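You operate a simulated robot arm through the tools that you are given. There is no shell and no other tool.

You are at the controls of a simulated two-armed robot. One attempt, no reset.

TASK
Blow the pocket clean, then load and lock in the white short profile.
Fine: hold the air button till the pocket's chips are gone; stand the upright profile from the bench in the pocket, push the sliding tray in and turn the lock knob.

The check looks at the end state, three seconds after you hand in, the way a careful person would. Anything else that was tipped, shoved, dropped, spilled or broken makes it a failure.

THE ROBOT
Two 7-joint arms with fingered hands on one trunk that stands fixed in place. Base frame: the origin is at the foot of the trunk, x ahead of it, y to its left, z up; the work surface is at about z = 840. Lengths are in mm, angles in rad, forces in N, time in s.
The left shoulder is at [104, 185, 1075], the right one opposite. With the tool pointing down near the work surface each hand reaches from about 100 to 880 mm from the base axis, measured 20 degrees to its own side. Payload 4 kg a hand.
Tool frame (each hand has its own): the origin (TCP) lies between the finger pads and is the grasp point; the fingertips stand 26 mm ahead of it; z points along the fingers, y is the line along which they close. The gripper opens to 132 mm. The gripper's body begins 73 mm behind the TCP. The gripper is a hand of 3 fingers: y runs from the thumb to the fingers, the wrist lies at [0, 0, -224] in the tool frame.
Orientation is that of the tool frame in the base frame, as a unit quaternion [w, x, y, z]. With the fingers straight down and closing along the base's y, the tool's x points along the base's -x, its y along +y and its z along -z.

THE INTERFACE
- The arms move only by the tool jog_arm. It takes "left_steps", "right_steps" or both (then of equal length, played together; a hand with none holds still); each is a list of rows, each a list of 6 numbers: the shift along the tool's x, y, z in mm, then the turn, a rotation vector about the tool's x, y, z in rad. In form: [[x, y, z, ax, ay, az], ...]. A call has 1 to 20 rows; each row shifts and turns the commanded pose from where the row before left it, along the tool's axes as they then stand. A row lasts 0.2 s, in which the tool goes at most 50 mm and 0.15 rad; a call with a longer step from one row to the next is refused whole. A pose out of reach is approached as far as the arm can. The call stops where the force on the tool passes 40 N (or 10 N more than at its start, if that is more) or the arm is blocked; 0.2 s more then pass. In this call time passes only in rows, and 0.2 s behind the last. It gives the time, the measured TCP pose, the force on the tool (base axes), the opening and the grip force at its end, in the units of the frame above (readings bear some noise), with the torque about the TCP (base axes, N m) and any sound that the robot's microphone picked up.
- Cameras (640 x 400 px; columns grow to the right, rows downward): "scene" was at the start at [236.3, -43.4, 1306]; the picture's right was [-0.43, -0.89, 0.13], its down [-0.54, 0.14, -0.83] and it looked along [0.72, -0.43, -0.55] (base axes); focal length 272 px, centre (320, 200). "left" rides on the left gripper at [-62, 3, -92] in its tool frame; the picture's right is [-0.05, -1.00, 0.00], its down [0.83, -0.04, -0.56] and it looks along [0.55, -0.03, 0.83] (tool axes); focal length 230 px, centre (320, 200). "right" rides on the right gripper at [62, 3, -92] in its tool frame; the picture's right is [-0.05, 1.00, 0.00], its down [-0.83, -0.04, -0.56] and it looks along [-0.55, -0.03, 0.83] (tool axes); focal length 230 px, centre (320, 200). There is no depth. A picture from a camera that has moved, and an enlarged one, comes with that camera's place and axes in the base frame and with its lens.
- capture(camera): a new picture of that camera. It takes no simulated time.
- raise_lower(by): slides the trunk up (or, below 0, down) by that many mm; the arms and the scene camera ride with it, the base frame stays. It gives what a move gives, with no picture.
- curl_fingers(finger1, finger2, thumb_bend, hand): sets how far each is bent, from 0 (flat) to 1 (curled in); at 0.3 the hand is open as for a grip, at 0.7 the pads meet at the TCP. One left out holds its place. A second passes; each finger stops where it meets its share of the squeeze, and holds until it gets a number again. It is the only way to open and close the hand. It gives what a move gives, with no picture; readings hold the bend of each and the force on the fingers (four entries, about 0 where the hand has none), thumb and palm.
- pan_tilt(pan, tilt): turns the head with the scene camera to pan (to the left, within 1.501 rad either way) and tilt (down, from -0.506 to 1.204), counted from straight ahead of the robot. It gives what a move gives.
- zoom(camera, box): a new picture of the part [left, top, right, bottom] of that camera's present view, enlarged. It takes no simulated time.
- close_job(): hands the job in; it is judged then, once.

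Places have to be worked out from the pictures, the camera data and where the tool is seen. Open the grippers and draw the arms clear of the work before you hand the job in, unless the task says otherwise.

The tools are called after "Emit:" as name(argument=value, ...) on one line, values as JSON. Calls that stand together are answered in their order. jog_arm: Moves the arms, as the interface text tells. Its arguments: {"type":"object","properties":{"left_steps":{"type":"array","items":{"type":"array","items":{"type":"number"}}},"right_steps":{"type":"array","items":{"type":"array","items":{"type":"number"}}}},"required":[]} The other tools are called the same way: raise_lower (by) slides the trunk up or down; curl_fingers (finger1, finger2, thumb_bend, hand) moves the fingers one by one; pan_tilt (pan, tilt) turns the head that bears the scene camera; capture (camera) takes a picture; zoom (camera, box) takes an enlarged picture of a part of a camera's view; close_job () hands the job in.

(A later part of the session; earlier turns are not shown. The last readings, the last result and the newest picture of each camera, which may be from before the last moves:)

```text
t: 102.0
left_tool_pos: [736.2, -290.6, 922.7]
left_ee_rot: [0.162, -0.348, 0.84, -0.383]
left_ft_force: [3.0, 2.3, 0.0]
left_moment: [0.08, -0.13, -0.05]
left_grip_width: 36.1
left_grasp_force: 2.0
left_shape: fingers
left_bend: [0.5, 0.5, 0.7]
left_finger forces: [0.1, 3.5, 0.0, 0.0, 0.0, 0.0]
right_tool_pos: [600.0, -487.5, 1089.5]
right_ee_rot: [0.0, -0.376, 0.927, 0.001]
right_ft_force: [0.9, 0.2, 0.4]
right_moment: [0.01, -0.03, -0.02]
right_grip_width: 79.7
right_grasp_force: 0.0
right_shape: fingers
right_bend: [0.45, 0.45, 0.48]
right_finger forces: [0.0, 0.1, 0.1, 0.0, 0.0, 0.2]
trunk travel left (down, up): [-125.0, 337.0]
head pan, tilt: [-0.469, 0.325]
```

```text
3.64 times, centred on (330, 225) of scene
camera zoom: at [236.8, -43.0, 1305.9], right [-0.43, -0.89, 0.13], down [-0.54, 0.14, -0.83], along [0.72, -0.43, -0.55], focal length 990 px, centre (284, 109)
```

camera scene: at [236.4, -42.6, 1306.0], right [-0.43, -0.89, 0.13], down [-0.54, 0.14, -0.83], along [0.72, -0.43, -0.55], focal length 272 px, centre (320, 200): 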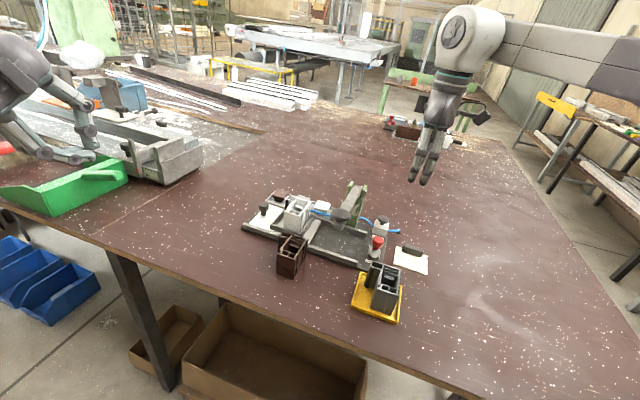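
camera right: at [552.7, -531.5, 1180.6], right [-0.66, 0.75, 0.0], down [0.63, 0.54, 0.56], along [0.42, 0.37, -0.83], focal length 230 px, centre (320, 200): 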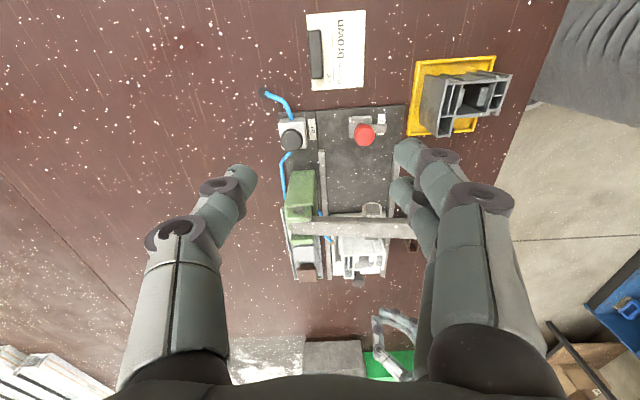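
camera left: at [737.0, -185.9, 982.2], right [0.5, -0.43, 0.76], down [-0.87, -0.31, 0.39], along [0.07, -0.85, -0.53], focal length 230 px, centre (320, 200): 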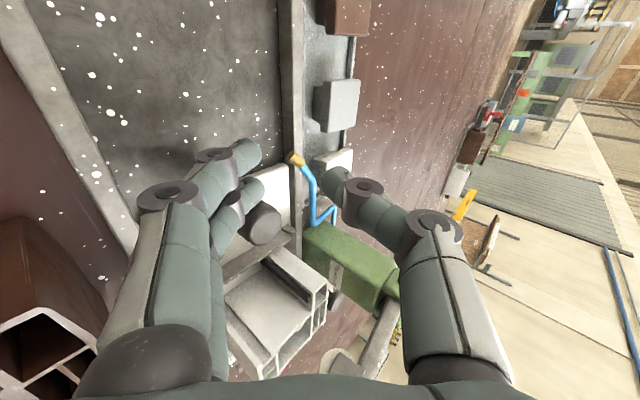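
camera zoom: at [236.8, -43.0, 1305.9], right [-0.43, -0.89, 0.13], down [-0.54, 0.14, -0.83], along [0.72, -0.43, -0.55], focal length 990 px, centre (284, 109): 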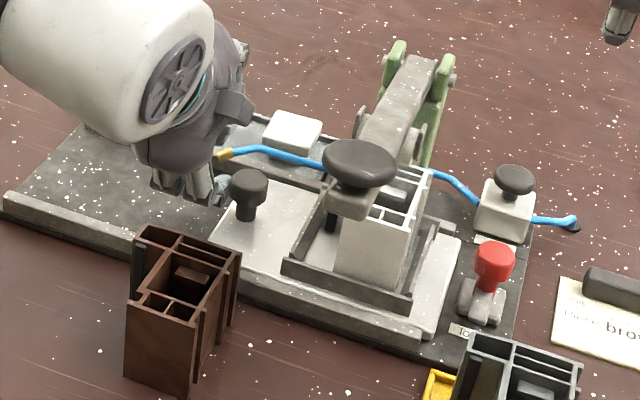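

The push force rises to about 4 N, likely the end stop. I press 3 mm more to be sure it is fully home.

Emit:
jog_arm(left_steps=[[1, 0, 0, 0, 0, 0], [1, 0, 0, 0, 0, 0], [1, 0, 0, 0, 0, 0]])

Emit:
zoom(camera="right", box=[310, 100, 410, 180])

Emit:
zoom(camera="scene", box=[260, 170, 400, 280])

```text
t: 102.8
left_tool_pos: [734.0, -290.3, 923.5]
left_ee_rot: [0.163, -0.348, 0.84, -0.383]
left_ft_force: [8.0, 7.8, 1.8]
left_moment: [0.34, -0.34, -0.1]
left_grip_width: 36.1
left_grasp_force: 6.0
left_shape: fingers
left_bend: [0.5, 0.51, 0.7]
left_finger forces: [0.0, 11.6, 0.1, 0.1, 0.1, 0.0]
right_tool_pos: [600.7, -486.6, 1089.5]
right_ee_rot: [0.0, -0.375, 0.927, 0.001]
right_ft_force: [0.8, -0.8, 0.0]
right_moment: [-0.03, 0.02, 0.0]
right_grip_width: 79.5
right_grasp_force: 0.2
right_shape: fingers
right_bend: [0.45, 0.45, 0.48]
right_finger forces: [0.0, 0.0, 0.0, 0.0, 0.0, 0.0]
trunk travel left (down, up): [-125.0, 337.0]
head pan, tilt: [-0.469, 0.325]
```

```text
5.00 times, centred on (360, 140) of right
camera zoom: at [553.8, -527.9, 1181.9], right [-0.66, 0.75, 0.0], down [0.63, 0.55, 0.55], along [0.42, 0.37, -0.83], focal length 1150 px, centre (120, 500)
```

zoom: 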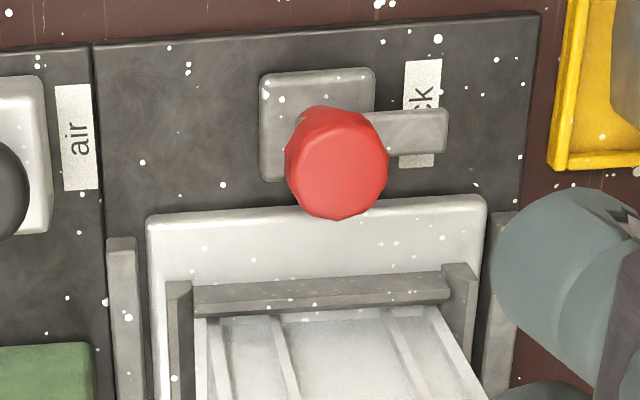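

```text
3.64 times, centred on (330, 225) of scene
camera zoom: at [237.4, -42.0, 1305.9], right [-0.43, -0.89, 0.13], down [-0.54, 0.14, -0.83], along [0.72, -0.43, -0.55], focal length 990 px, centre (284, 109)
```

zoom: 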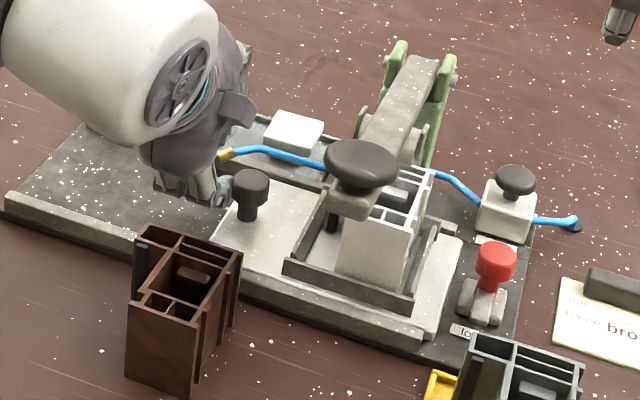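

The force climbs to 11 N with no more motion: the tray is at its stop. I back the left finger off the knob, lift straight up and withdraw the left arm to its side.

Emit:
jog_arm(left_steps=[[-4, 0, 0, 0, 0, 0], [-6, 0, 0, 0, 0, 0], [-0.2, -26.4, -22.9, 0, 0, 0], [-0.2, -26.4, -22.9, 0, 0, 0], [-12.44, 14.73, -36.28, 0, 0, 0], [-12.44, 14.73, -36.28, 0, 0, 0], [-12.44, 14.73, -36.28, 0, 0, 0], [-12.44, 14.73, -36.28, 0, 0, 0], [-12.44, 14.73, -36.28, 0, 0, 0], [-12.44, 14.73, -36.28, 0, 0, 0], [-12.44, 14.73, -36.28, 0, 0, 0], [-12.44, 14.73, -36.28, 0, 0, 0], [-12.44, 14.73, -36.28, 0, 0, 0], [-12.44, 14.73, -36.28, 0, 0, 0]])

Emit:
zoom(camera="scene", box=[230, 160, 430, 310])

Emit:
zoom(camera="right", box=[270, 90, 430, 290])

Emit:
capture(camera="scene")

```text
t: 105.8
left_tool_pos: [563.1, 64.9, 1121.8]
left_ee_rot: [0.161, -0.348, 0.841, -0.383]
left_ft_force: [0.4, 0.1, 0.6]
left_moment: [0.0, -0.01, 0.01]
left_grip_width: 36.1
left_grasp_force: 0.1
left_shape: fingers
left_bend: [0.5, 0.5, 0.7]
left_finger forces: [0.1, 0.1, 0.0, 0.1, 0.1, 0.1]
right_tool_pos: [597.6, -486.7, 1090.4]
right_ee_rot: [0.0, -0.375, 0.927, -0.001]
right_ft_force: [-0.6, -0.5, 0.0]
right_moment: [-0.01, -0.01, -0.02]
right_grip_width: 79.5
right_grasp_force: 0.2
right_shape: fingers
right_bend: [0.45, 0.45, 0.48]
right_finger forces: [0.0, 0.0, 0.0, 0.1, 0.1, 0.1]
trunk travel left (down, up): [-125.0, 337.0]
head pan, tilt: [-0.469, 0.325]
```

```text
2.67 times, centred on (330, 235) of scene
camera zoom: at [235.5, -42.2, 1306.3], right [-0.43, -0.89, 0.13], down [-0.54, 0.14, -0.83], along [0.72, -0.43, -0.55], focal length 726 px, centre (293, 107)
```

zoom: 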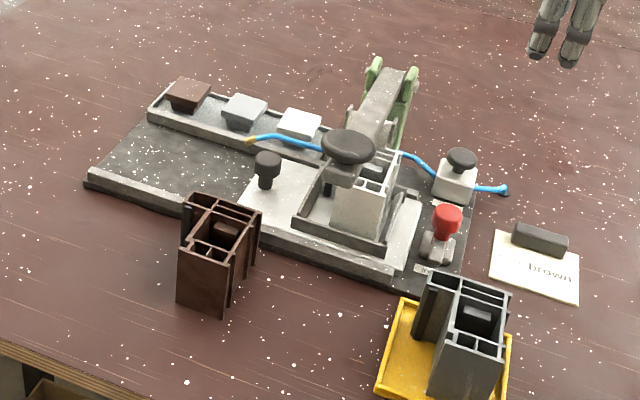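

```text
2.00 times, centred on (350, 190) of right
camera zoom: at [551.6, -528.4, 1182.9], right [-0.66, 0.75, 0.0], down [0.63, 0.55, 0.56], along [0.42, 0.37, -0.83], focal length 460 px, centre (260, 220)
```

zoom: 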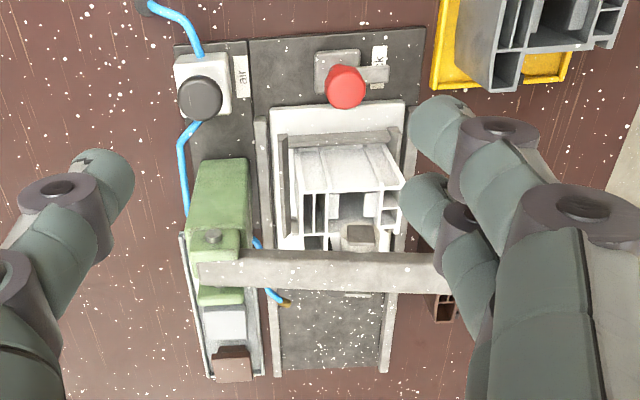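

```text
taken
camera scene: at [235.5, -42.2, 1306.3], right [-0.43, -0.89, 0.13], down [-0.54, 0.14, -0.83], along [0.72, -0.43, -0.55], focal length 272 px, centre (320, 200)
```

scene: 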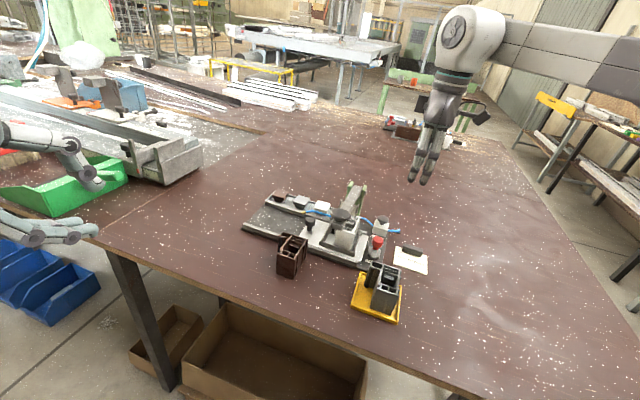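

The tray stays home with the white profile upright in it. Now the red lock knob (cap top about (587,-426,890)): its arm points across; turning it 90° clockwise brings it over the tray's edge. I set the right fingers for a small grip and turn the hand to 80° first, up high.

Emit:
curl_fingers(hand="right", finger1=0.55, finger2=0.55, thumb_bend=0.57)

Emit:
jog_arm(right_steps=[[0, 0, 0, 0, 0, -0.1256], [0, 0, 0, 0, 0, -0.1256], [0, 0, 0, 0, 0, -0.1256], [0, 0, 0, 0, 0, -0.1256], [0, 0, 0, 0, 0, -0.1256]])

Emit:
capture(camera="right")

```text
t: 106.8
left_tool_pos: [565.0, 63.0, 1122.0]
left_ee_rot: [0.161, -0.346, 0.841, -0.383]
left_ft_force: [0.2, -0.6, -0.1]
left_moment: [-0.01, 0.01, 0.03]
left_grip_width: 36.4
left_grasp_force: 0.1
left_shape: fingers
left_bend: [0.5, 0.5, 0.7]
left_finger forces: [0.0, 0.0, 0.1, 0.0, 0.0, 0.0]
right_tool_pos: [599.9, -487.1, 1089.8]
right_ee_rot: [0.0, -0.376, 0.927, 0.001]
right_ft_force: [0.3, -0.1, -0.5]
right_moment: [-0.01, 0.0, -0.02]
right_grip_width: 49.9
right_grasp_force: 0.0
right_shape: fingers
right_bend: [0.55, 0.55, 0.56]
right_finger forces: [0.1, 0.1, 0.0, 0.0, 0.0, 0.1]
trunk travel left (down, up): [-125.0, 337.0]
head pan, tilt: [-0.469, 0.325]
```

```text
t: 108.0
left_tool_pos: [564.8, 63.3, 1122.7]
left_ee_rot: [0.162, -0.347, 0.841, -0.382]
left_ft_force: [1.3, -0.9, 0.0]
left_moment: [0.05, 0.02, 0.01]
left_grip_width: 36.5
left_grasp_force: 0.2
left_shape: fingers
left_bend: [0.5, 0.5, 0.7]
left_finger forces: [0.1, 0.1, 0.0, 0.0, 0.1, 0.1]
right_tool_pos: [600.7, -487.6, 1087.9]
right_ee_rot: [0.001, -0.644, 0.765, 0.0]
right_ft_force: [-1.1, 0.2, -0.2]
right_moment: [0.02, -0.01, -0.02]
right_grip_width: 50.2
right_grasp_force: 0.1
right_shape: fingers
right_bend: [0.55, 0.55, 0.56]
right_finger forces: [0.0, 0.0, 0.0, 0.0, 0.1, 0.0]
trunk travel left (down, up): [-125.0, 337.0]
head pan, tilt: [-0.469, 0.325]
```

```text
taken
camera right: at [586.4, -548.3, 1180.8], right [-0.98, 0.22, 0.0], down [0.18, 0.81, 0.56], along [0.12, 0.54, -0.83], focal length 230 px, centre (320, 200)
```

right: 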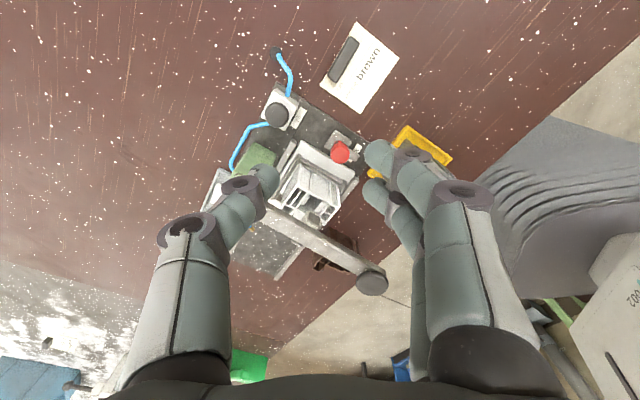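

The hand is at 80° with no limit reached. I move it over the red knob, stopping well above.

Emit:
jog_arm(right_steps=[[-14.6, 5.9, 32, 0, 0, 0], [-14.6, 5.9, 32, 0, 0, 0], [-14.6, 5.9, 32, 0, 0, 0], [-14.6, 5.9, 30, 0, 0, 0]])

Emit:
capture(camera="right")

Emit:
zoom(camera="scene", box=[300, 150, 440, 280])

```text
t: 109.0
left_tool_pos: [565.4, 64.1, 1122.9]
left_ee_rot: [0.161, -0.347, 0.841, -0.384]
left_ft_force: [0.2, 0.0, -0.5]
left_moment: [0.01, -0.03, 0.01]
left_grip_width: 36.1
left_grasp_force: 0.1
left_shape: fingers
left_bend: [0.5, 0.5, 0.7]
left_finger forces: [0.0, 0.0, 0.1, 0.0, 0.1, 0.1]
right_tool_pos: [587.0, -426.8, 961.8]
right_ee_rot: [0.0, -0.643, 0.766, 0.001]
right_ft_force: [-0.1, 0.3, 0.7]
right_moment: [0.01, -0.02, -0.01]
right_grip_width: 50.0
right_grasp_force: 0.0
right_shape: fingers
right_bend: [0.55, 0.55, 0.56]
right_finger forces: [0.0, 0.0, 0.1, 0.0, 0.1, 0.1]
trunk travel left (down, up): [-125.0, 337.0]
head pan, tilt: [-0.469, 0.325]
```

```text
taken
camera right: at [572.9, -486.9, 1054.2], right [-0.97, 0.22, 0.0], down [0.19, 0.81, 0.56], along [0.12, 0.54, -0.83], focal length 230 px, centre (320, 200)
```

right: 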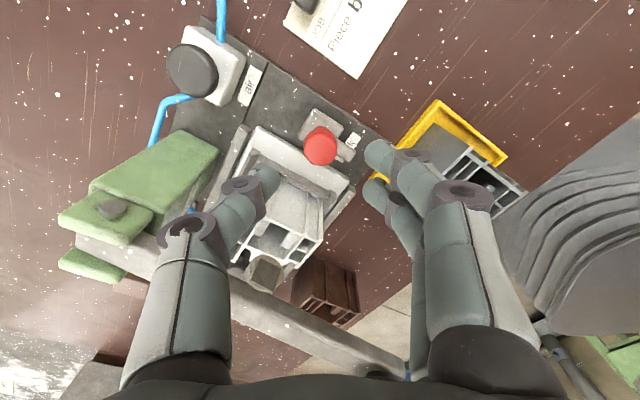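

```text
3.08 times, centred on (370, 215) of scene
camera zoom: at [237.0, -43.3, 1305.8], right [-0.43, -0.89, 0.13], down [-0.54, 0.14, -0.83], along [0.72, -0.43, -0.55], focal length 838 px, centre (166, 154)
```

zoom: 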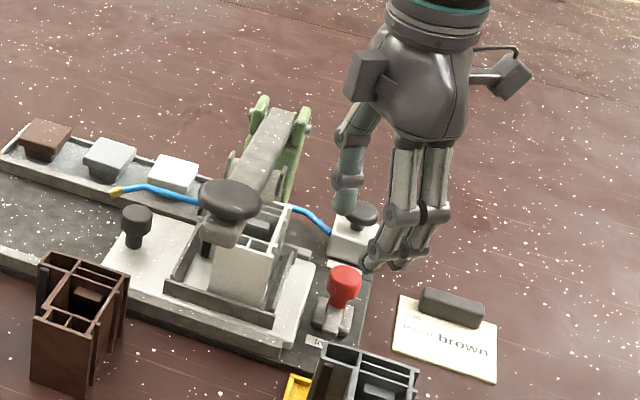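

The red cap is exactly on the tool's axis in the hand camera. I lower over it in two stages.

Emit:
jog_arm(right_steps=[[0, 0, 15, 0, 0, 0], [0, 0, 15, 0, 0, 0], [0, 0, 10, 0, 0, 0]])

Emit:
zoom(camera="right", box=[220, 90, 420, 240])

Emit:
zoom(camera="scene", box=[320, 170, 440, 280])

```text
t: 109.8
left_tool_pos: [564.4, 63.7, 1122.4]
left_ee_rot: [0.162, -0.347, 0.841, -0.382]
left_ft_force: [-0.3, 0.2, 0.9]
left_moment: [-0.01, 0.03, -0.02]
left_grip_width: 36.3
left_grasp_force: 0.1
left_shape: fingers
left_bend: [0.5, 0.5, 0.7]
left_finger forces: [0.1, 0.0, 0.1, 0.0, 0.1, 0.1]
right_tool_pos: [587.4, -427.0, 922.3]
right_ee_rot: [0.0, -0.644, 0.765, 0.002]
right_ft_force: [1.2, 0.3, 0.5]
right_moment: [-0.01, 0.04, 0.01]
right_grip_width: 50.0
right_grasp_force: 0.0
right_shape: fingers
right_bend: [0.55, 0.55, 0.56]
right_finger forces: [0.0, 0.1, 0.0, 0.0, 0.0, 0.0]
trunk travel left (down, up): [-125.0, 337.0]
head pan, tilt: [-0.469, 0.325]
```

```text
2.67 times, centred on (320, 165) of right
camera zoom: at [572.8, -487.0, 1014.9], right [-0.97, 0.22, 0.0], down [0.19, 0.81, 0.56], along [0.12, 0.54, -0.83], focal length 614 px, centre (320, 293)
```

zoom: 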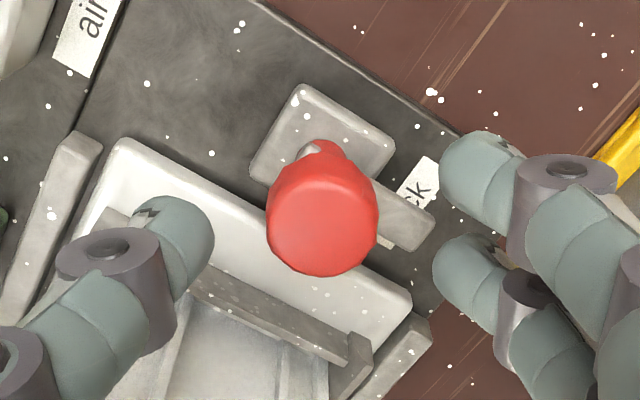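

```text
3.64 times, centred on (380, 225) of scene
camera zoom: at [236.5, -43.4, 1306.0], right [-0.43, -0.89, 0.13], down [-0.54, 0.14, -0.83], along [0.72, -0.43, -0.55], focal length 990 px, centre (102, 109)
```

zoom: 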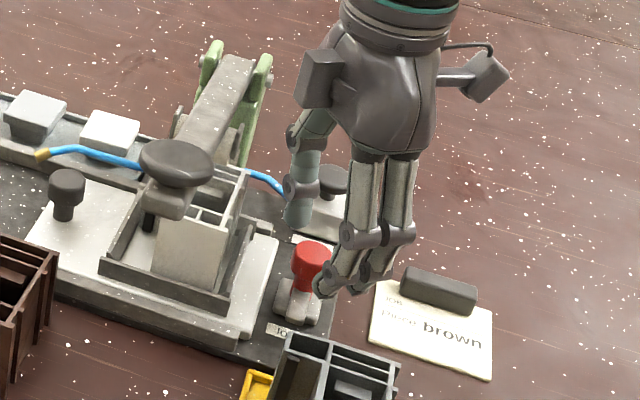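

Well centred. I lower another 24 mm with a force check.

Emit:
jog_arm(right_steps=[[0, 0, 8, 0, 0, 0], [0, 0, 8, 0, 0, 0], [0, 0, 5, 0, 0, 0], [0, 0, 3, 0, 0, 0]])

Emit:
zoom(camera="right", box=[220, 90, 420, 240])

Emit:
zoom(camera="scene", box=[330, 190, 420, 280])

```text
t: 110.8
left_tool_pos: [563.6, 64.9, 1121.5]
left_ee_rot: [0.162, -0.347, 0.841, -0.383]
left_ft_force: [-0.3, 0.1, -0.6]
left_moment: [-0.02, -0.02, -0.02]
left_grip_width: 36.0
left_grasp_force: 0.1
left_shape: fingers
left_bend: [0.5, 0.5, 0.7]
left_finger forces: [0.1, 0.0, 0.1, 0.1, 0.0, 0.0]
right_tool_pos: [586.7, -425.6, 898.6]
right_ee_rot: [0.0, -0.644, 0.765, 0.002]
right_ft_force: [0.6, 0.1, -1.1]
right_moment: [-0.04, 0.0, 0.02]
right_grip_width: 50.2
right_grasp_force: 0.0
right_shape: fingers
right_bend: [0.55, 0.55, 0.56]
right_finger forces: [0.0, 0.1, 0.0, 0.0, 0.0, 0.1]
trunk travel left (down, up): [-125.0, 337.0]
head pan, tilt: [-0.469, 0.325]
```

```text
2.67 times, centred on (320, 165) of right
camera zoom: at [572.8, -486.3, 990.9], right [-0.97, 0.22, 0.0], down [0.19, 0.81, 0.56], along [0.12, 0.54, -0.83], focal length 614 px, centre (320, 293)
```

zoom: 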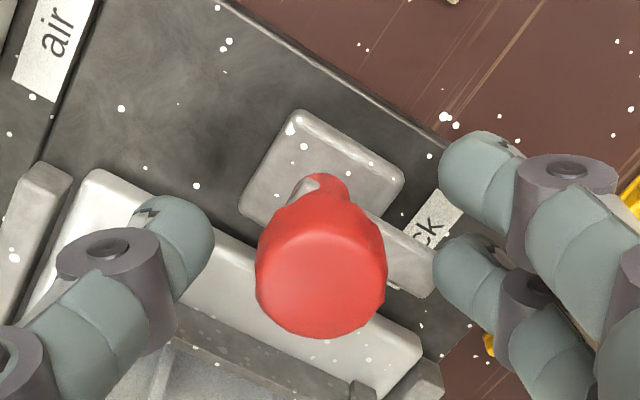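

```text
4.44 times, centred on (375, 235) of scene
camera zoom: at [236.5, -43.3, 1306.0], right [-0.43, -0.89, 0.13], down [-0.54, 0.14, -0.83], along [0.72, -0.43, -0.55], focal length 1210 px, centre (76, 44)
```

zoom: 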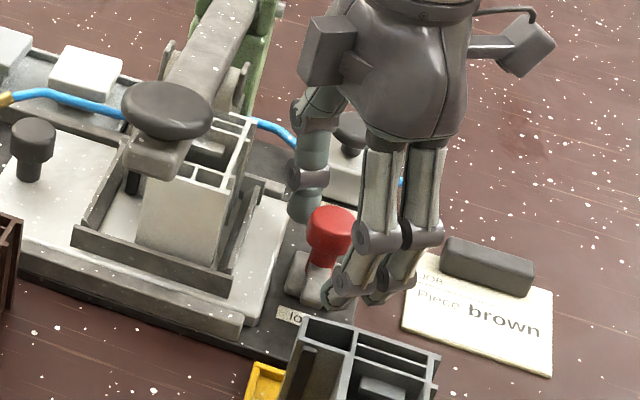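

The fingers stand on both sides of the red cap. I close on it.

Emit:
curl_fingers(hand="right", finger1=0.7, finger2=0.7, thumb_bend=0.7)

Emit:
zoom(camera="right", box=[220, 90, 420, 240])

Emit:
zoom(camera="scene", box=[330, 190, 420, 280])

```text
t: 111.8
left_tool_pos: [564.7, 62.0, 1121.6]
left_ee_rot: [0.161, -0.346, 0.841, -0.383]
left_ft_force: [0.2, -0.2, 0.2]
left_moment: [-0.01, 0.01, 0.01]
left_grip_width: 36.0
left_grasp_force: 0.0
left_shape: fingers
left_bend: [0.5, 0.5, 0.7]
left_finger forces: [0.1, 0.0, 0.1, 0.0, 0.1, 0.0]
right_tool_pos: [587.4, -425.6, 898.4]
right_ee_rot: [0.0, -0.644, 0.765, 0.001]
right_ft_force: [1.9, 1.0, -4.7]
right_moment: [-0.04, 0.02, -0.01]
right_grip_width: 18.3
right_grasp_force: 6.5
right_shape: fingers
right_bend: [0.67, 0.66, 0.67]
right_finger forces: [2.5, 3.7, 0.1, 0.0, 7.8, 0.0]
trunk travel left (down, up): [-125.0, 337.0]
head pan, tilt: [-0.469, 0.325]
```

```text
2.67 times, centred on (320, 165) of right
camera zoom: at [573.3, -486.6, 990.5], right [-0.97, 0.22, 0.0], down [0.19, 0.81, 0.56], along [0.12, 0.54, -0.83], focal length 614 px, centre (320, 293)
```

zoom: 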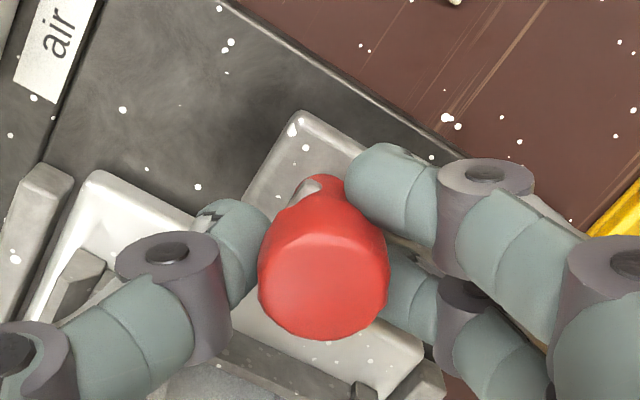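

```text
4.44 times, centred on (375, 235) of scene
camera zoom: at [237.1, -43.6, 1305.8], right [-0.43, -0.89, 0.13], down [-0.54, 0.14, -0.83], along [0.72, -0.43, -0.55], focal length 1210 px, centre (76, 44)
```

zoom: 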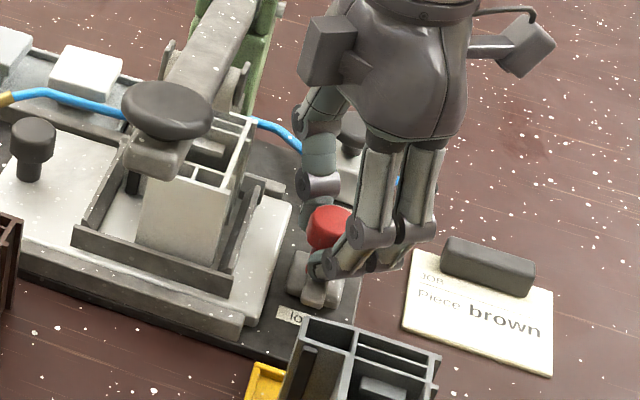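

The grip landed on the tapering neck below the cap (18 mm wide, pulling down). I open slightly, rise 8 mm and grip the cap itself.

Emit:
curl_fingers(hand="right", finger1=0.57, finger2=0.57, thumb_bend=0.58)

Emit:
jog_arm(right_steps=[[0, 0, -4, 0, 0, 0], [0, 0, -4, 0, 0, 0]])

Emit:
curl_fingers(hand="right", finger1=0.7, finger2=0.7, thumb_bend=0.7)

Emit:
zoom(camera="right", box=[220, 90, 420, 240])

Emit:
zoom(camera="scene", box=[330, 190, 420, 280])

```text
t: 112.8
left_tool_pos: [563.3, 63.4, 1121.5]
left_ee_rot: [0.163, -0.347, 0.841, -0.382]
left_ft_force: [-0.4, -0.2, 0.4]
left_moment: [0.02, 0.03, 0.0]
left_grip_width: 36.0
left_grasp_force: 0.0
left_shape: fingers
left_bend: [0.5, 0.5, 0.7]
left_finger forces: [0.1, 0.1, 0.0, 0.0, 0.0, 0.1]
right_tool_pos: [587.1, -425.8, 899.0]
right_ee_rot: [0.001, -0.643, 0.766, 0.001]
right_ft_force: [-0.5, 0.1, 0.5]
right_moment: [0.0, 0.0, 0.0]
right_grip_width: 45.4
right_grasp_force: 0.0
right_shape: fingers
right_bend: [0.56, 0.56, 0.57]
right_finger forces: [0.0, 0.0, 0.0, 0.0, 0.0, 0.0]
trunk travel left (down, up): [-125.0, 337.0]
head pan, tilt: [-0.469, 0.325]
```

```text
t: 113.4
left_tool_pos: [564.6, 64.5, 1123.3]
left_ee_rot: [0.162, -0.346, 0.841, -0.383]
left_ft_force: [0.9, -0.4, -1.1]
left_moment: [-0.01, 0.03, 0.01]
left_grip_width: 36.1
left_grasp_force: 0.0
left_shape: fingers
left_bend: [0.5, 0.5, 0.7]
left_finger forces: [0.0, 0.1, 0.1, 0.0, 0.1, 0.0]
right_tool_pos: [586.9, -425.3, 906.1]
right_ee_rot: [0.0, -0.643, 0.766, 0.001]
right_ft_force: [-0.1, 0.5, 0.2]
right_moment: [-0.01, 0.0, -0.01]
right_grip_width: 45.5
right_grasp_force: 0.1
right_shape: fingers
right_bend: [0.56, 0.56, 0.57]
right_finger forces: [0.0, 0.1, 0.0, 0.0, 0.1, 0.1]
trunk travel left (down, up): [-125.0, 337.0]
head pan, tilt: [-0.469, 0.325]
```

```text
t: 114.4
left_tool_pos: [564.4, 62.6, 1121.9]
left_ee_rot: [0.162, -0.347, 0.841, -0.383]
left_ft_force: [-1.0, -0.3, -0.2]
left_moment: [0.01, -0.05, -0.02]
left_grip_width: 36.4
left_grasp_force: 0.0
left_shape: fingers
left_bend: [0.5, 0.5, 0.7]
left_finger forces: [0.0, 0.1, 0.1, 0.0, 0.1, 0.0]
right_tool_pos: [587.5, -426.3, 907.3]
right_ee_rot: [0.0, -0.644, 0.765, 0.001]
right_ft_force: [2.0, 0.1, -0.9]
right_moment: [-0.03, -0.02, 0.01]
right_grip_width: 20.3
right_grasp_force: 7.5
right_shape: fingers
right_bend: [0.66, 0.65, 0.66]
right_finger forces: [2.9, 3.9, 0.0, 0.1, 8.2, 0.0]
trunk travel left (down, up): [-125.0, 337.0]
head pan, tilt: [-0.469, 0.325]
```

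```text
2.67 times, centred on (320, 165) of right
camera zoom: at [573.3, -486.2, 998.9], right [-0.97, 0.22, 0.0], down [0.19, 0.81, 0.56], along [0.12, 0.54, -0.83], focal length 614 px, centre (320, 293)
```

zoom: 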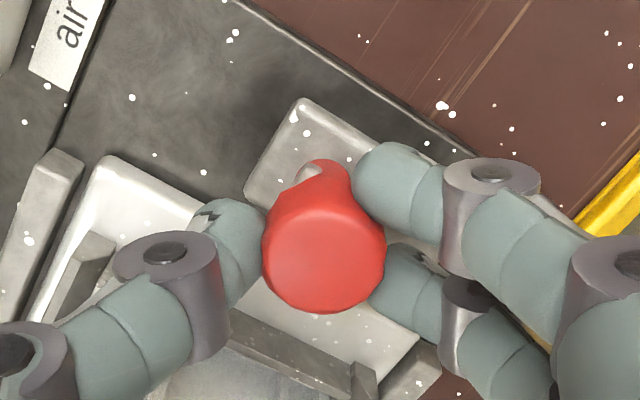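

```text
4.44 times, centred on (375, 235) of scene
camera zoom: at [236.7, -43.4, 1305.9], right [-0.43, -0.89, 0.13], down [-0.54, 0.14, -0.83], along [0.72, -0.43, -0.55], focal length 1210 px, centre (76, 44)
```

zoom: 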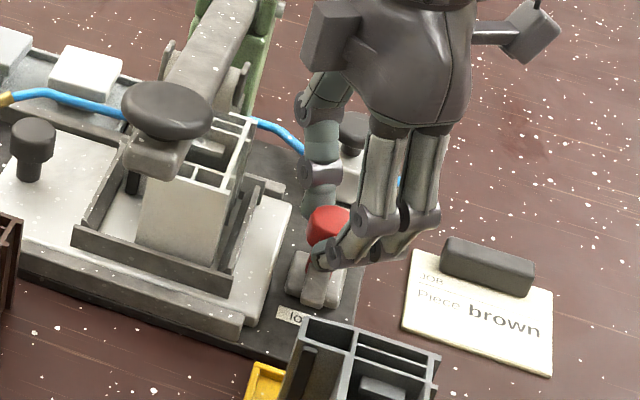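

The three fingertips hold the cap. I tighten the squeeze a little for the turn.

Emit:
curl_fingers(hand="right", finger1=0.85, finger2=0.85, thumb_bend=0.85)

Emit:
zoom(camera="right", box=[220, 90, 420, 240])

```text
t: 115.4
left_tool_pos: [565.9, 63.6, 1121.2]
left_ee_rot: [0.161, -0.347, 0.841, -0.382]
left_ft_force: [-1.2, 0.1, -0.9]
left_moment: [0.0, 0.0, 0.01]
left_grip_width: 36.4
left_grasp_force: 0.0
left_shape: fingers
left_bend: [0.5, 0.5, 0.7]
left_finger forces: [0.0, 0.1, 0.1, 0.1, 0.1, 0.0]
right_tool_pos: [587.2, -426.9, 905.1]
right_ee_rot: [0.0, -0.643, 0.765, 0.002]
right_ft_force: [1.2, 0.7, -6.4]
right_moment: [0.02, 0.09, -0.03]
right_grip_width: 18.4
right_grasp_force: 18.1
right_shape: fingers
right_bend: [0.68, 0.67, 0.66]
right_finger forces: [7.9, 10.0, 0.0, 0.0, 18.1, 0.0]
trunk travel left (down, up): [-125.0, 337.0]
head pan, tilt: [-0.469, 0.325]
```

```text
2.67 times, centred on (320, 165) of right
camera zoom: at [573.5, -486.4, 998.1], right [-0.97, 0.22, 0.0], down [0.19, 0.81, 0.56], along [0.12, 0.54, -0.83], focal length 614 px, centre (320, 293)
```

zoom: 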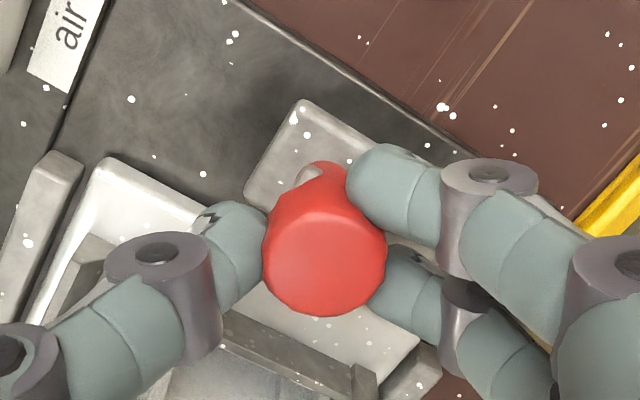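

Grip is 18 N. I turn clockwise by 0.3 rad first and check the torque and the arm's motion.

Emit:
jog_arm(right_steps=[[0, 0, 0, 0, 0, 0.1], [0, 0, 0, 0, 0, 0.1], [0, 0, 0, 0, 0, 0.1]])

Emit:
zoom(camera="right", box=[220, 90, 420, 240])

Emit:
zoom(camera="scene", box=[330, 190, 420, 280])

```text
t: 116.2
left_tool_pos: [565.2, 63.7, 1121.3]
left_ee_rot: [0.161, -0.347, 0.84, -0.383]
left_ft_force: [-0.6, 0.2, 0.0]
left_moment: [0.02, 0.02, 0.05]
left_grip_width: 36.1
left_grasp_force: 0.1
left_shape: fingers
left_bend: [0.5, 0.5, 0.7]
left_finger forces: [0.0, 0.0, 0.0, 0.0, 0.0, 0.0]
right_tool_pos: [586.9, -425.6, 905.9]
right_ee_rot: [-0.001, -0.522, 0.853, 0.001]
right_ft_force: [-1.5, 0.9, -7.8]
right_moment: [0.11, 0.14, 0.0]
right_grip_width: 18.7
right_grasp_force: 18.0
right_shape: fingers
right_bend: [0.68, 0.67, 0.66]
right_finger forces: [9.4, 10.1, 0.0, 0.0, 16.2, 0.1]
trunk travel left (down, up): [-125.0, 337.0]
head pan, tilt: [-0.469, 0.325]
```

```text
2.67 times, centred on (320, 165) of right
camera zoom: at [556.2, -479.8, 998.3], right [-0.86, 0.5, 0.0], down [0.42, 0.72, 0.56], along [0.28, 0.48, -0.83], focal length 614 px, centre (320, 293)
```

zoom: 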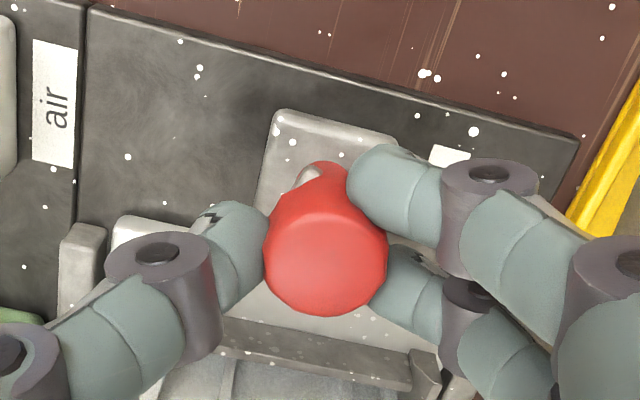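

```text
4.44 times, centred on (375, 235) of scene
camera zoom: at [237.1, -43.4, 1305.8], right [-0.43, -0.89, 0.13], down [-0.54, 0.14, -0.83], along [0.72, -0.43, -0.55], focal length 1210 px, centre (76, 44)
```

zoom: 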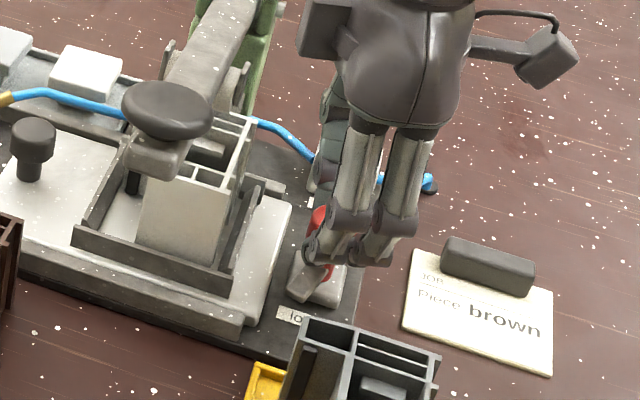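

The knob turns with the hand, with almost no torque. I continue clockwise.

Emit:
jog_arm(right_steps=[[0, 0, 0, 0, 0, 0.1], [0, 0, 0, 0, 0, 0.1], [0, 0, 0, 0, 0, 0.1], [0, 0, 0, 0, 0, 0.1]])

Emit:
zoom(camera="right", box=[220, 90, 420, 240])

Emit:
zoom(camera="scene", box=[330, 190, 420, 280])

```text
t: 117.2
left_tool_pos: [563.8, 64.3, 1121.2]
left_ee_rot: [0.161, -0.346, 0.841, -0.383]
left_ft_force: [-0.7, -0.7, -0.6]
left_moment: [-0.02, 0.02, 0.01]
left_grip_width: 36.1
left_grasp_force: 0.2
left_shape: fingers
left_bend: [0.5, 0.5, 0.7]
left_finger forces: [0.0, 0.0, 0.0, 0.0, 0.0, 0.1]
right_tool_pos: [586.6, -424.9, 906.6]
right_ee_rot: [0.0, -0.342, 0.94, 0.001]
right_ft_force: [-4.2, 1.6, -8.2]
right_moment: [0.12, 0.13, 0.03]
right_grip_width: 18.6
right_grasp_force: 17.7
right_shape: fingers
right_bend: [0.68, 0.67, 0.67]
right_finger forces: [10.8, 10.0, 0.0, 0.0, 14.4, 0.0]
trunk travel left (down, up): [-125.0, 337.0]
head pan, tilt: [-0.469, 0.325]
```

```text
2.67 times, centred on (320, 165) of right
camera zoom: at [537.6, -463.7, 998.5], right [-0.6, 0.8, 0.0], down [0.67, 0.5, 0.55], along [0.44, 0.34, -0.83], focal length 614 px, centre (320, 293)
```

zoom: 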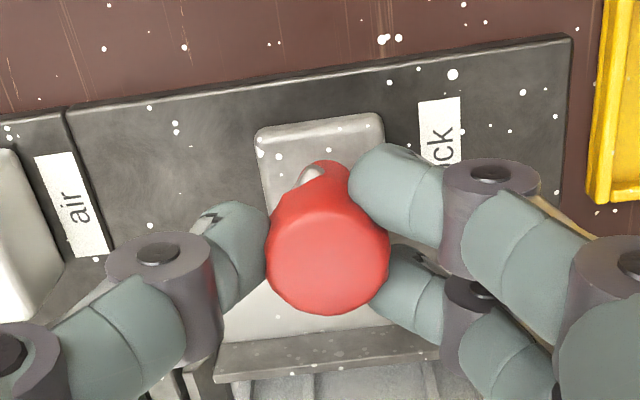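

```text
4.44 times, centred on (375, 235) of scene
camera zoom: at [236.7, -43.6, 1305.9], right [-0.43, -0.89, 0.13], down [-0.54, 0.14, -0.83], along [0.72, -0.43, -0.55], focal length 1210 px, centre (76, 44)
```

zoom: 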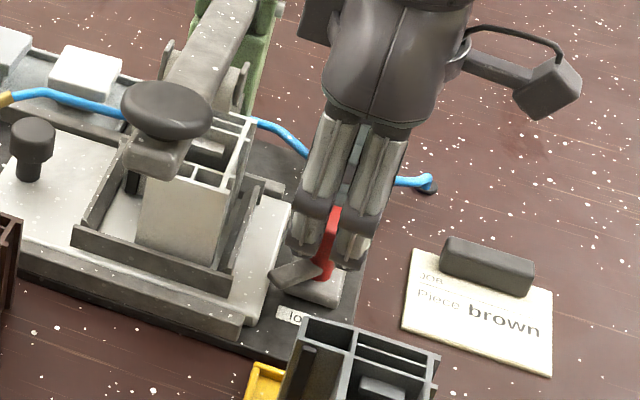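

The arm has swung about 40° toward the tray. I go on 20° more with a 1 mm centring shift to ease the side force.

Emit:
jog_arm(right_steps=[[0.2, 0.5, 0, 0, 0, 0.09], [0.2, 0.5, 0, 0, 0, 0.09], [0, 0, 0, 0, 0, 0.09], [0, 0, 0, 0, 0, 0.09]])

Emit:
zoom(camera="right", box=[220, 90, 420, 240])

Emit:
zoom(camera="scene", box=[330, 190, 420, 280])

```text
t: 118.2
left_tool_pos: [564.0, 62.8, 1121.2]
left_ee_rot: [0.162, -0.347, 0.841, -0.382]
left_ft_force: [-0.1, -0.2, 0.3]
left_moment: [0.0, 0.0, -0.01]
left_grip_width: 36.2
left_grasp_force: 0.0
left_shape: fingers
left_bend: [0.5, 0.5, 0.7]
left_finger forces: [0.0, 0.1, 0.1, 0.0, 0.0, 0.0]
right_tool_pos: [587.6, -425.7, 907.3]
right_ee_rot: [0.0, -0.166, 0.986, 0.001]
right_ft_force: [-2.7, -2.1, -8.1]
right_moment: [0.05, 0.06, -0.01]
right_grip_width: 18.7
right_grasp_force: 17.2
right_shape: fingers
right_bend: [0.68, 0.67, 0.66]
right_finger forces: [9.7, 8.8, 0.0, 0.1, 17.0, 0.0]
trunk travel left (down, up): [-125.0, 337.0]
head pan, tilt: [-0.469, 0.325]
```

```text
2.67 times, centred on (320, 165) of right
camera zoom: at [526.9, -443.6, 998.4], right [-0.28, 0.96, 0.0], down [0.8, 0.23, 0.55], along [0.53, 0.16, -0.83], focal length 614 px, centre (320, 293)
```

zoom: 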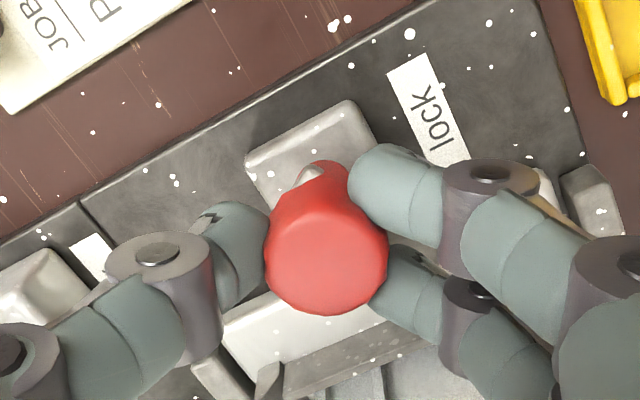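

```text
4.44 times, centred on (375, 235) of scene
camera zoom: at [237.0, -44.0, 1305.8], right [-0.43, -0.89, 0.13], down [-0.54, 0.14, -0.83], along [0.72, -0.43, -0.55], focal length 1210 px, centre (76, 44)
```

zoom: 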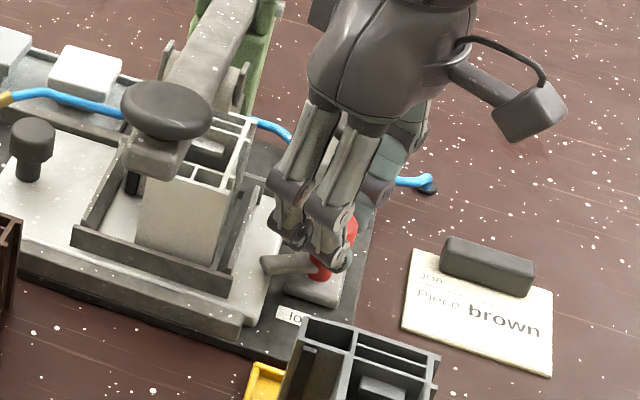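

Turned 61° so far; the fingers are getting near the profile's corner, so I ratchet: open a little, swing the hand back 60°, and grip again.

Emit:
curl_fingers(hand="right", finger1=0.58, finger2=0.58, thumb_bend=0.58)

Emit:
zoom(camera="right", box=[220, 90, 420, 240])

Emit:
zoom(camera="scene", box=[330, 190, 420, 280])

```text
t: 119.2
left_tool_pos: [564.6, 63.3, 1122.9]
left_ee_rot: [0.162, -0.347, 0.841, -0.383]
left_ft_force: [0.9, 0.5, -0.5]
left_moment: [0.03, -0.02, 0.01]
left_grip_width: 36.1
left_grasp_force: 0.1
left_shape: fingers
left_bend: [0.5, 0.5, 0.7]
left_finger forces: [0.0, 0.0, 0.1, 0.0, 0.0, 0.0]
right_tool_pos: [586.0, -425.1, 907.1]
right_ee_rot: [0.0, -0.169, 0.986, 0.001]
right_ft_force: [-0.7, 0.0, 0.0]
right_moment: [0.03, -0.01, -0.01]
right_grip_width: 44.3
right_grasp_force: 0.0
right_shape: fingers
right_bend: [0.57, 0.57, 0.57]
right_finger forces: [0.0, 0.0, 0.1, 0.1, 0.0, 0.1]
trunk travel left (down, up): [-125.0, 337.0]
head pan, tilt: [-0.469, 0.325]
```

```text
2.67 times, centred on (320, 165) of right
camera zoom: at [526.6, -443.0, 999.0], right [-0.28, 0.96, 0.0], down [0.8, 0.23, 0.55], along [0.53, 0.16, -0.83], focal length 614 px, centre (320, 293)
```

zoom: 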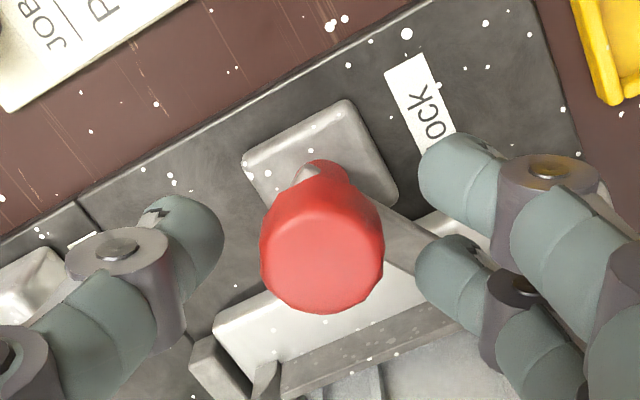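

```text
4.44 times, centred on (375, 235) of scene
camera zoom: at [236.5, -43.3, 1306.0], right [-0.43, -0.89, 0.13], down [-0.54, 0.14, -0.83], along [0.72, -0.43, -0.55], focal length 1210 px, centre (76, 44)
```

zoom: 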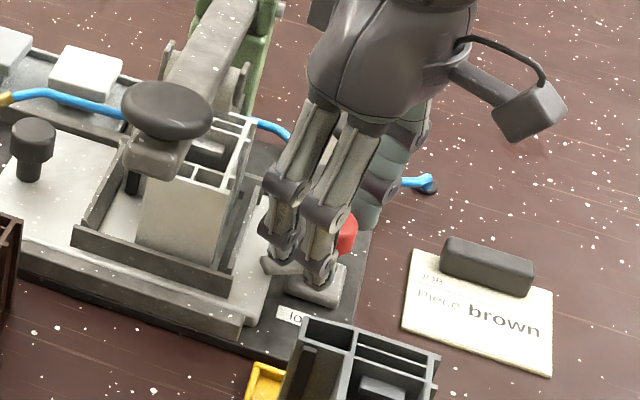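

Released cleanly and the arm now lies partly over the tray's edge. I swing the open hand back counter-clockwise 60° around the knob.

Emit:
jog_arm(right_steps=[[0, 0, 0, 0, 0, -0.131], [0, 0, 0, 0, 0, -0.131], [0, 0, 0, 0, 0, -0.131], [0, 0, 0, 0, 0, -0.131], [0, 0, 0, 0, 0, -0.131], [0, 0, 0, 0, 0, -0.131], [0, 0, 0, 0, 0, -0.131]])

Emit:
zoom(camera="right", box=[220, 90, 420, 240])

Emit:
zoom(camera="scene", box=[330, 190, 420, 280])

```text
t: 120.8
left_tool_pos: [565.1, 63.2, 1122.4]
left_ee_rot: [0.162, -0.347, 0.841, -0.383]
left_ft_force: [0.1, 0.4, -0.2]
left_moment: [0.01, 0.04, -0.04]
left_grip_width: 36.4
left_grasp_force: 0.0
left_shape: fingers
left_bend: [0.5, 0.5, 0.7]
left_finger forces: [0.1, 0.1, 0.0, 0.0, 0.1, 0.0]
right_tool_pos: [586.8, -424.8, 906.6]
right_ee_rot: [0.0, -0.588, 0.809, 0.002]
right_ft_force: [0.3, -0.5, 0.0]
right_moment: [-0.02, 0.02, 0.02]
right_grip_width: 44.0
right_grasp_force: 0.1
right_shape: fingers
right_bend: [0.57, 0.57, 0.57]
right_finger forces: [0.0, 0.0, 0.0, 0.0, 0.0, 0.0]
trunk travel left (down, up): [-125.0, 337.0]
head pan, tilt: [-0.469, 0.325]
```

```text
2.67 times, centred on (320, 165) of right
camera zoom: at [563.7, -483.3, 998.9], right [-0.93, 0.36, 0.0], down [0.3, 0.78, 0.56], along [0.2, 0.52, -0.83], focal length 614 px, centre (320, 293)
```

zoom: 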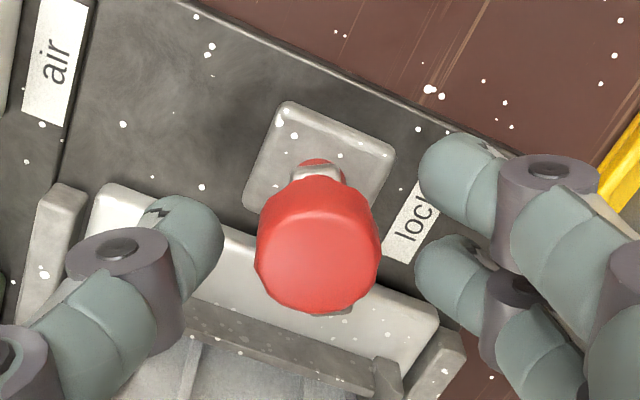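

```text
4.44 times, centred on (375, 235) of scene
camera zoom: at [236.4, -43.3, 1306.0], right [-0.43, -0.89, 0.13], down [-0.54, 0.14, -0.83], along [0.72, -0.43, -0.55], focal length 1210 px, centre (76, 44)
```

zoom: 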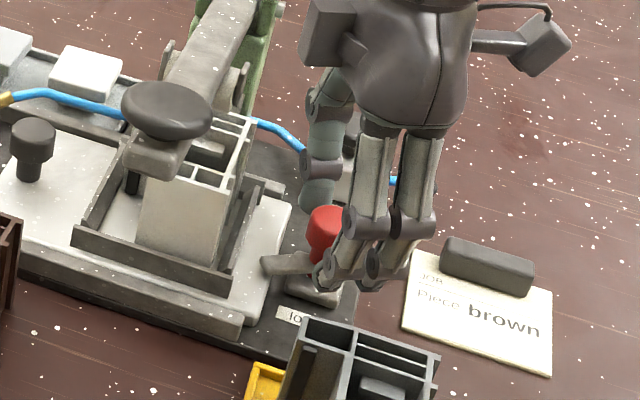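

The knob kept its place and the hand is back at 72°. I grip the cap again.

Emit:
curl_fingers(hand="right", finger1=0.85, finger2=0.85, thumb_bend=0.85)

Emit:
jog_arm(right_steps=[[0, 0, 0, 0, 0, 0.08], [0, 0, 0, 0, 0, 0.08], [0, 0, 0, 0, 0, 0.08], [0, 0, 0, 0, 0, 0.08]])

Emit:
zoom(camera="right", box=[220, 90, 420, 240])

Emit:
zoom(camera="scene", box=[330, 190, 420, 280])

```text
t: 121.8
left_tool_pos: [565.6, 62.6, 1120.8]
left_ee_rot: [0.161, -0.347, 0.841, -0.383]
left_ft_force: [-0.2, 0.2, 0.4]
left_moment: [0.02, -0.04, -0.02]
left_grip_width: 36.3
left_grasp_force: 0.1
left_shape: fingers
left_bend: [0.5, 0.5, 0.7]
left_finger forces: [0.1, 0.0, 0.0, 0.0, 0.0, 0.0]
right_tool_pos: [585.7, -426.0, 905.8]
right_ee_rot: [-0.001, -0.587, 0.81, 0.002]
right_ft_force: [1.2, 0.8, -6.0]
right_moment: [0.05, 0.09, -0.02]
right_grip_width: 18.4
right_grasp_force: 18.1
right_shape: fingers
right_bend: [0.69, 0.67, 0.66]
right_finger forces: [8.3, 9.7, 0.1, 0.1, 18.2, 0.1]
trunk travel left (down, up): [-125.0, 337.0]
head pan, tilt: [-0.469, 0.325]
```

```text
t: 122.8
left_tool_pos: [566.2, 63.0, 1122.3]
left_ee_rot: [0.161, -0.347, 0.841, -0.383]
left_ft_force: [-0.1, 0.3, -0.2]
left_moment: [0.0, 0.0, 0.0]
left_grip_width: 36.1
left_grasp_force: 0.1
left_shape: fingers
left_bend: [0.5, 0.5, 0.7]
left_finger forces: [0.0, 0.0, 0.1, 0.0, 0.1, 0.0]
right_tool_pos: [586.9, -424.7, 905.3]
right_ee_rot: [-0.001, -0.45, 0.893, 0.002]
right_ft_force: [-1.0, 2.6, -8.8]
right_moment: [0.11, 0.09, 0.0]
right_grip_width: 18.5
right_grasp_force: 17.2
right_shape: fingers
right_bend: [0.69, 0.67, 0.66]
right_finger forces: [9.2, 10.1, 0.0, 0.1, 15.9, 0.0]
trunk travel left (down, up): [-125.0, 337.0]
head pan, tilt: [-0.469, 0.325]
```

```text
2.67 times, centred on (320, 165) of right
camera zoom: at [547.0, -473.6, 998.1], right [-0.77, 0.64, 0.0], down [0.53, 0.64, 0.56], along [0.35, 0.43, -0.83], focal length 614 px, centre (320, 293)
```

zoom: 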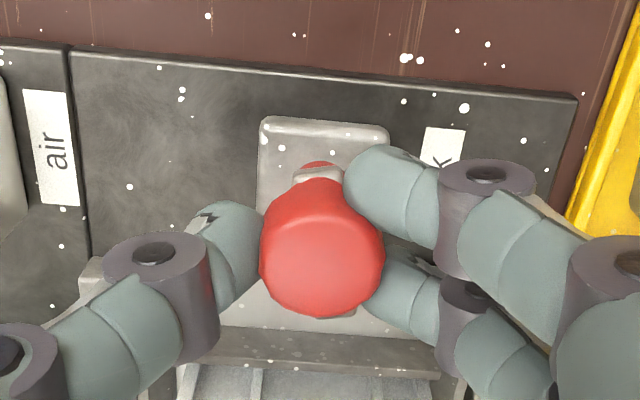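

```text
4.44 times, centred on (375, 235) of scene
camera zoom: at [237.2, -43.7, 1305.8], right [-0.43, -0.89, 0.13], down [-0.54, 0.14, -0.83], along [0.72, -0.43, -0.55], focal length 1210 px, centre (76, 44)
```

zoom: 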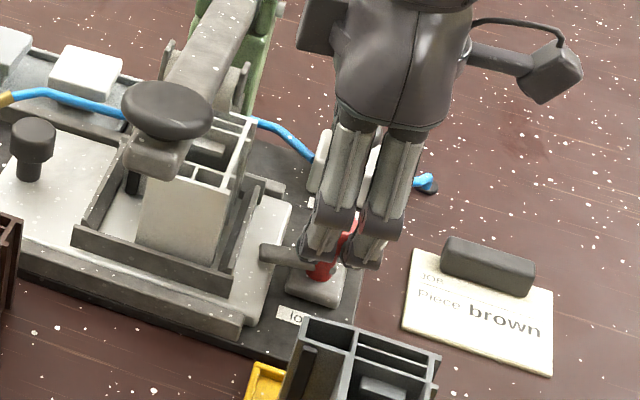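

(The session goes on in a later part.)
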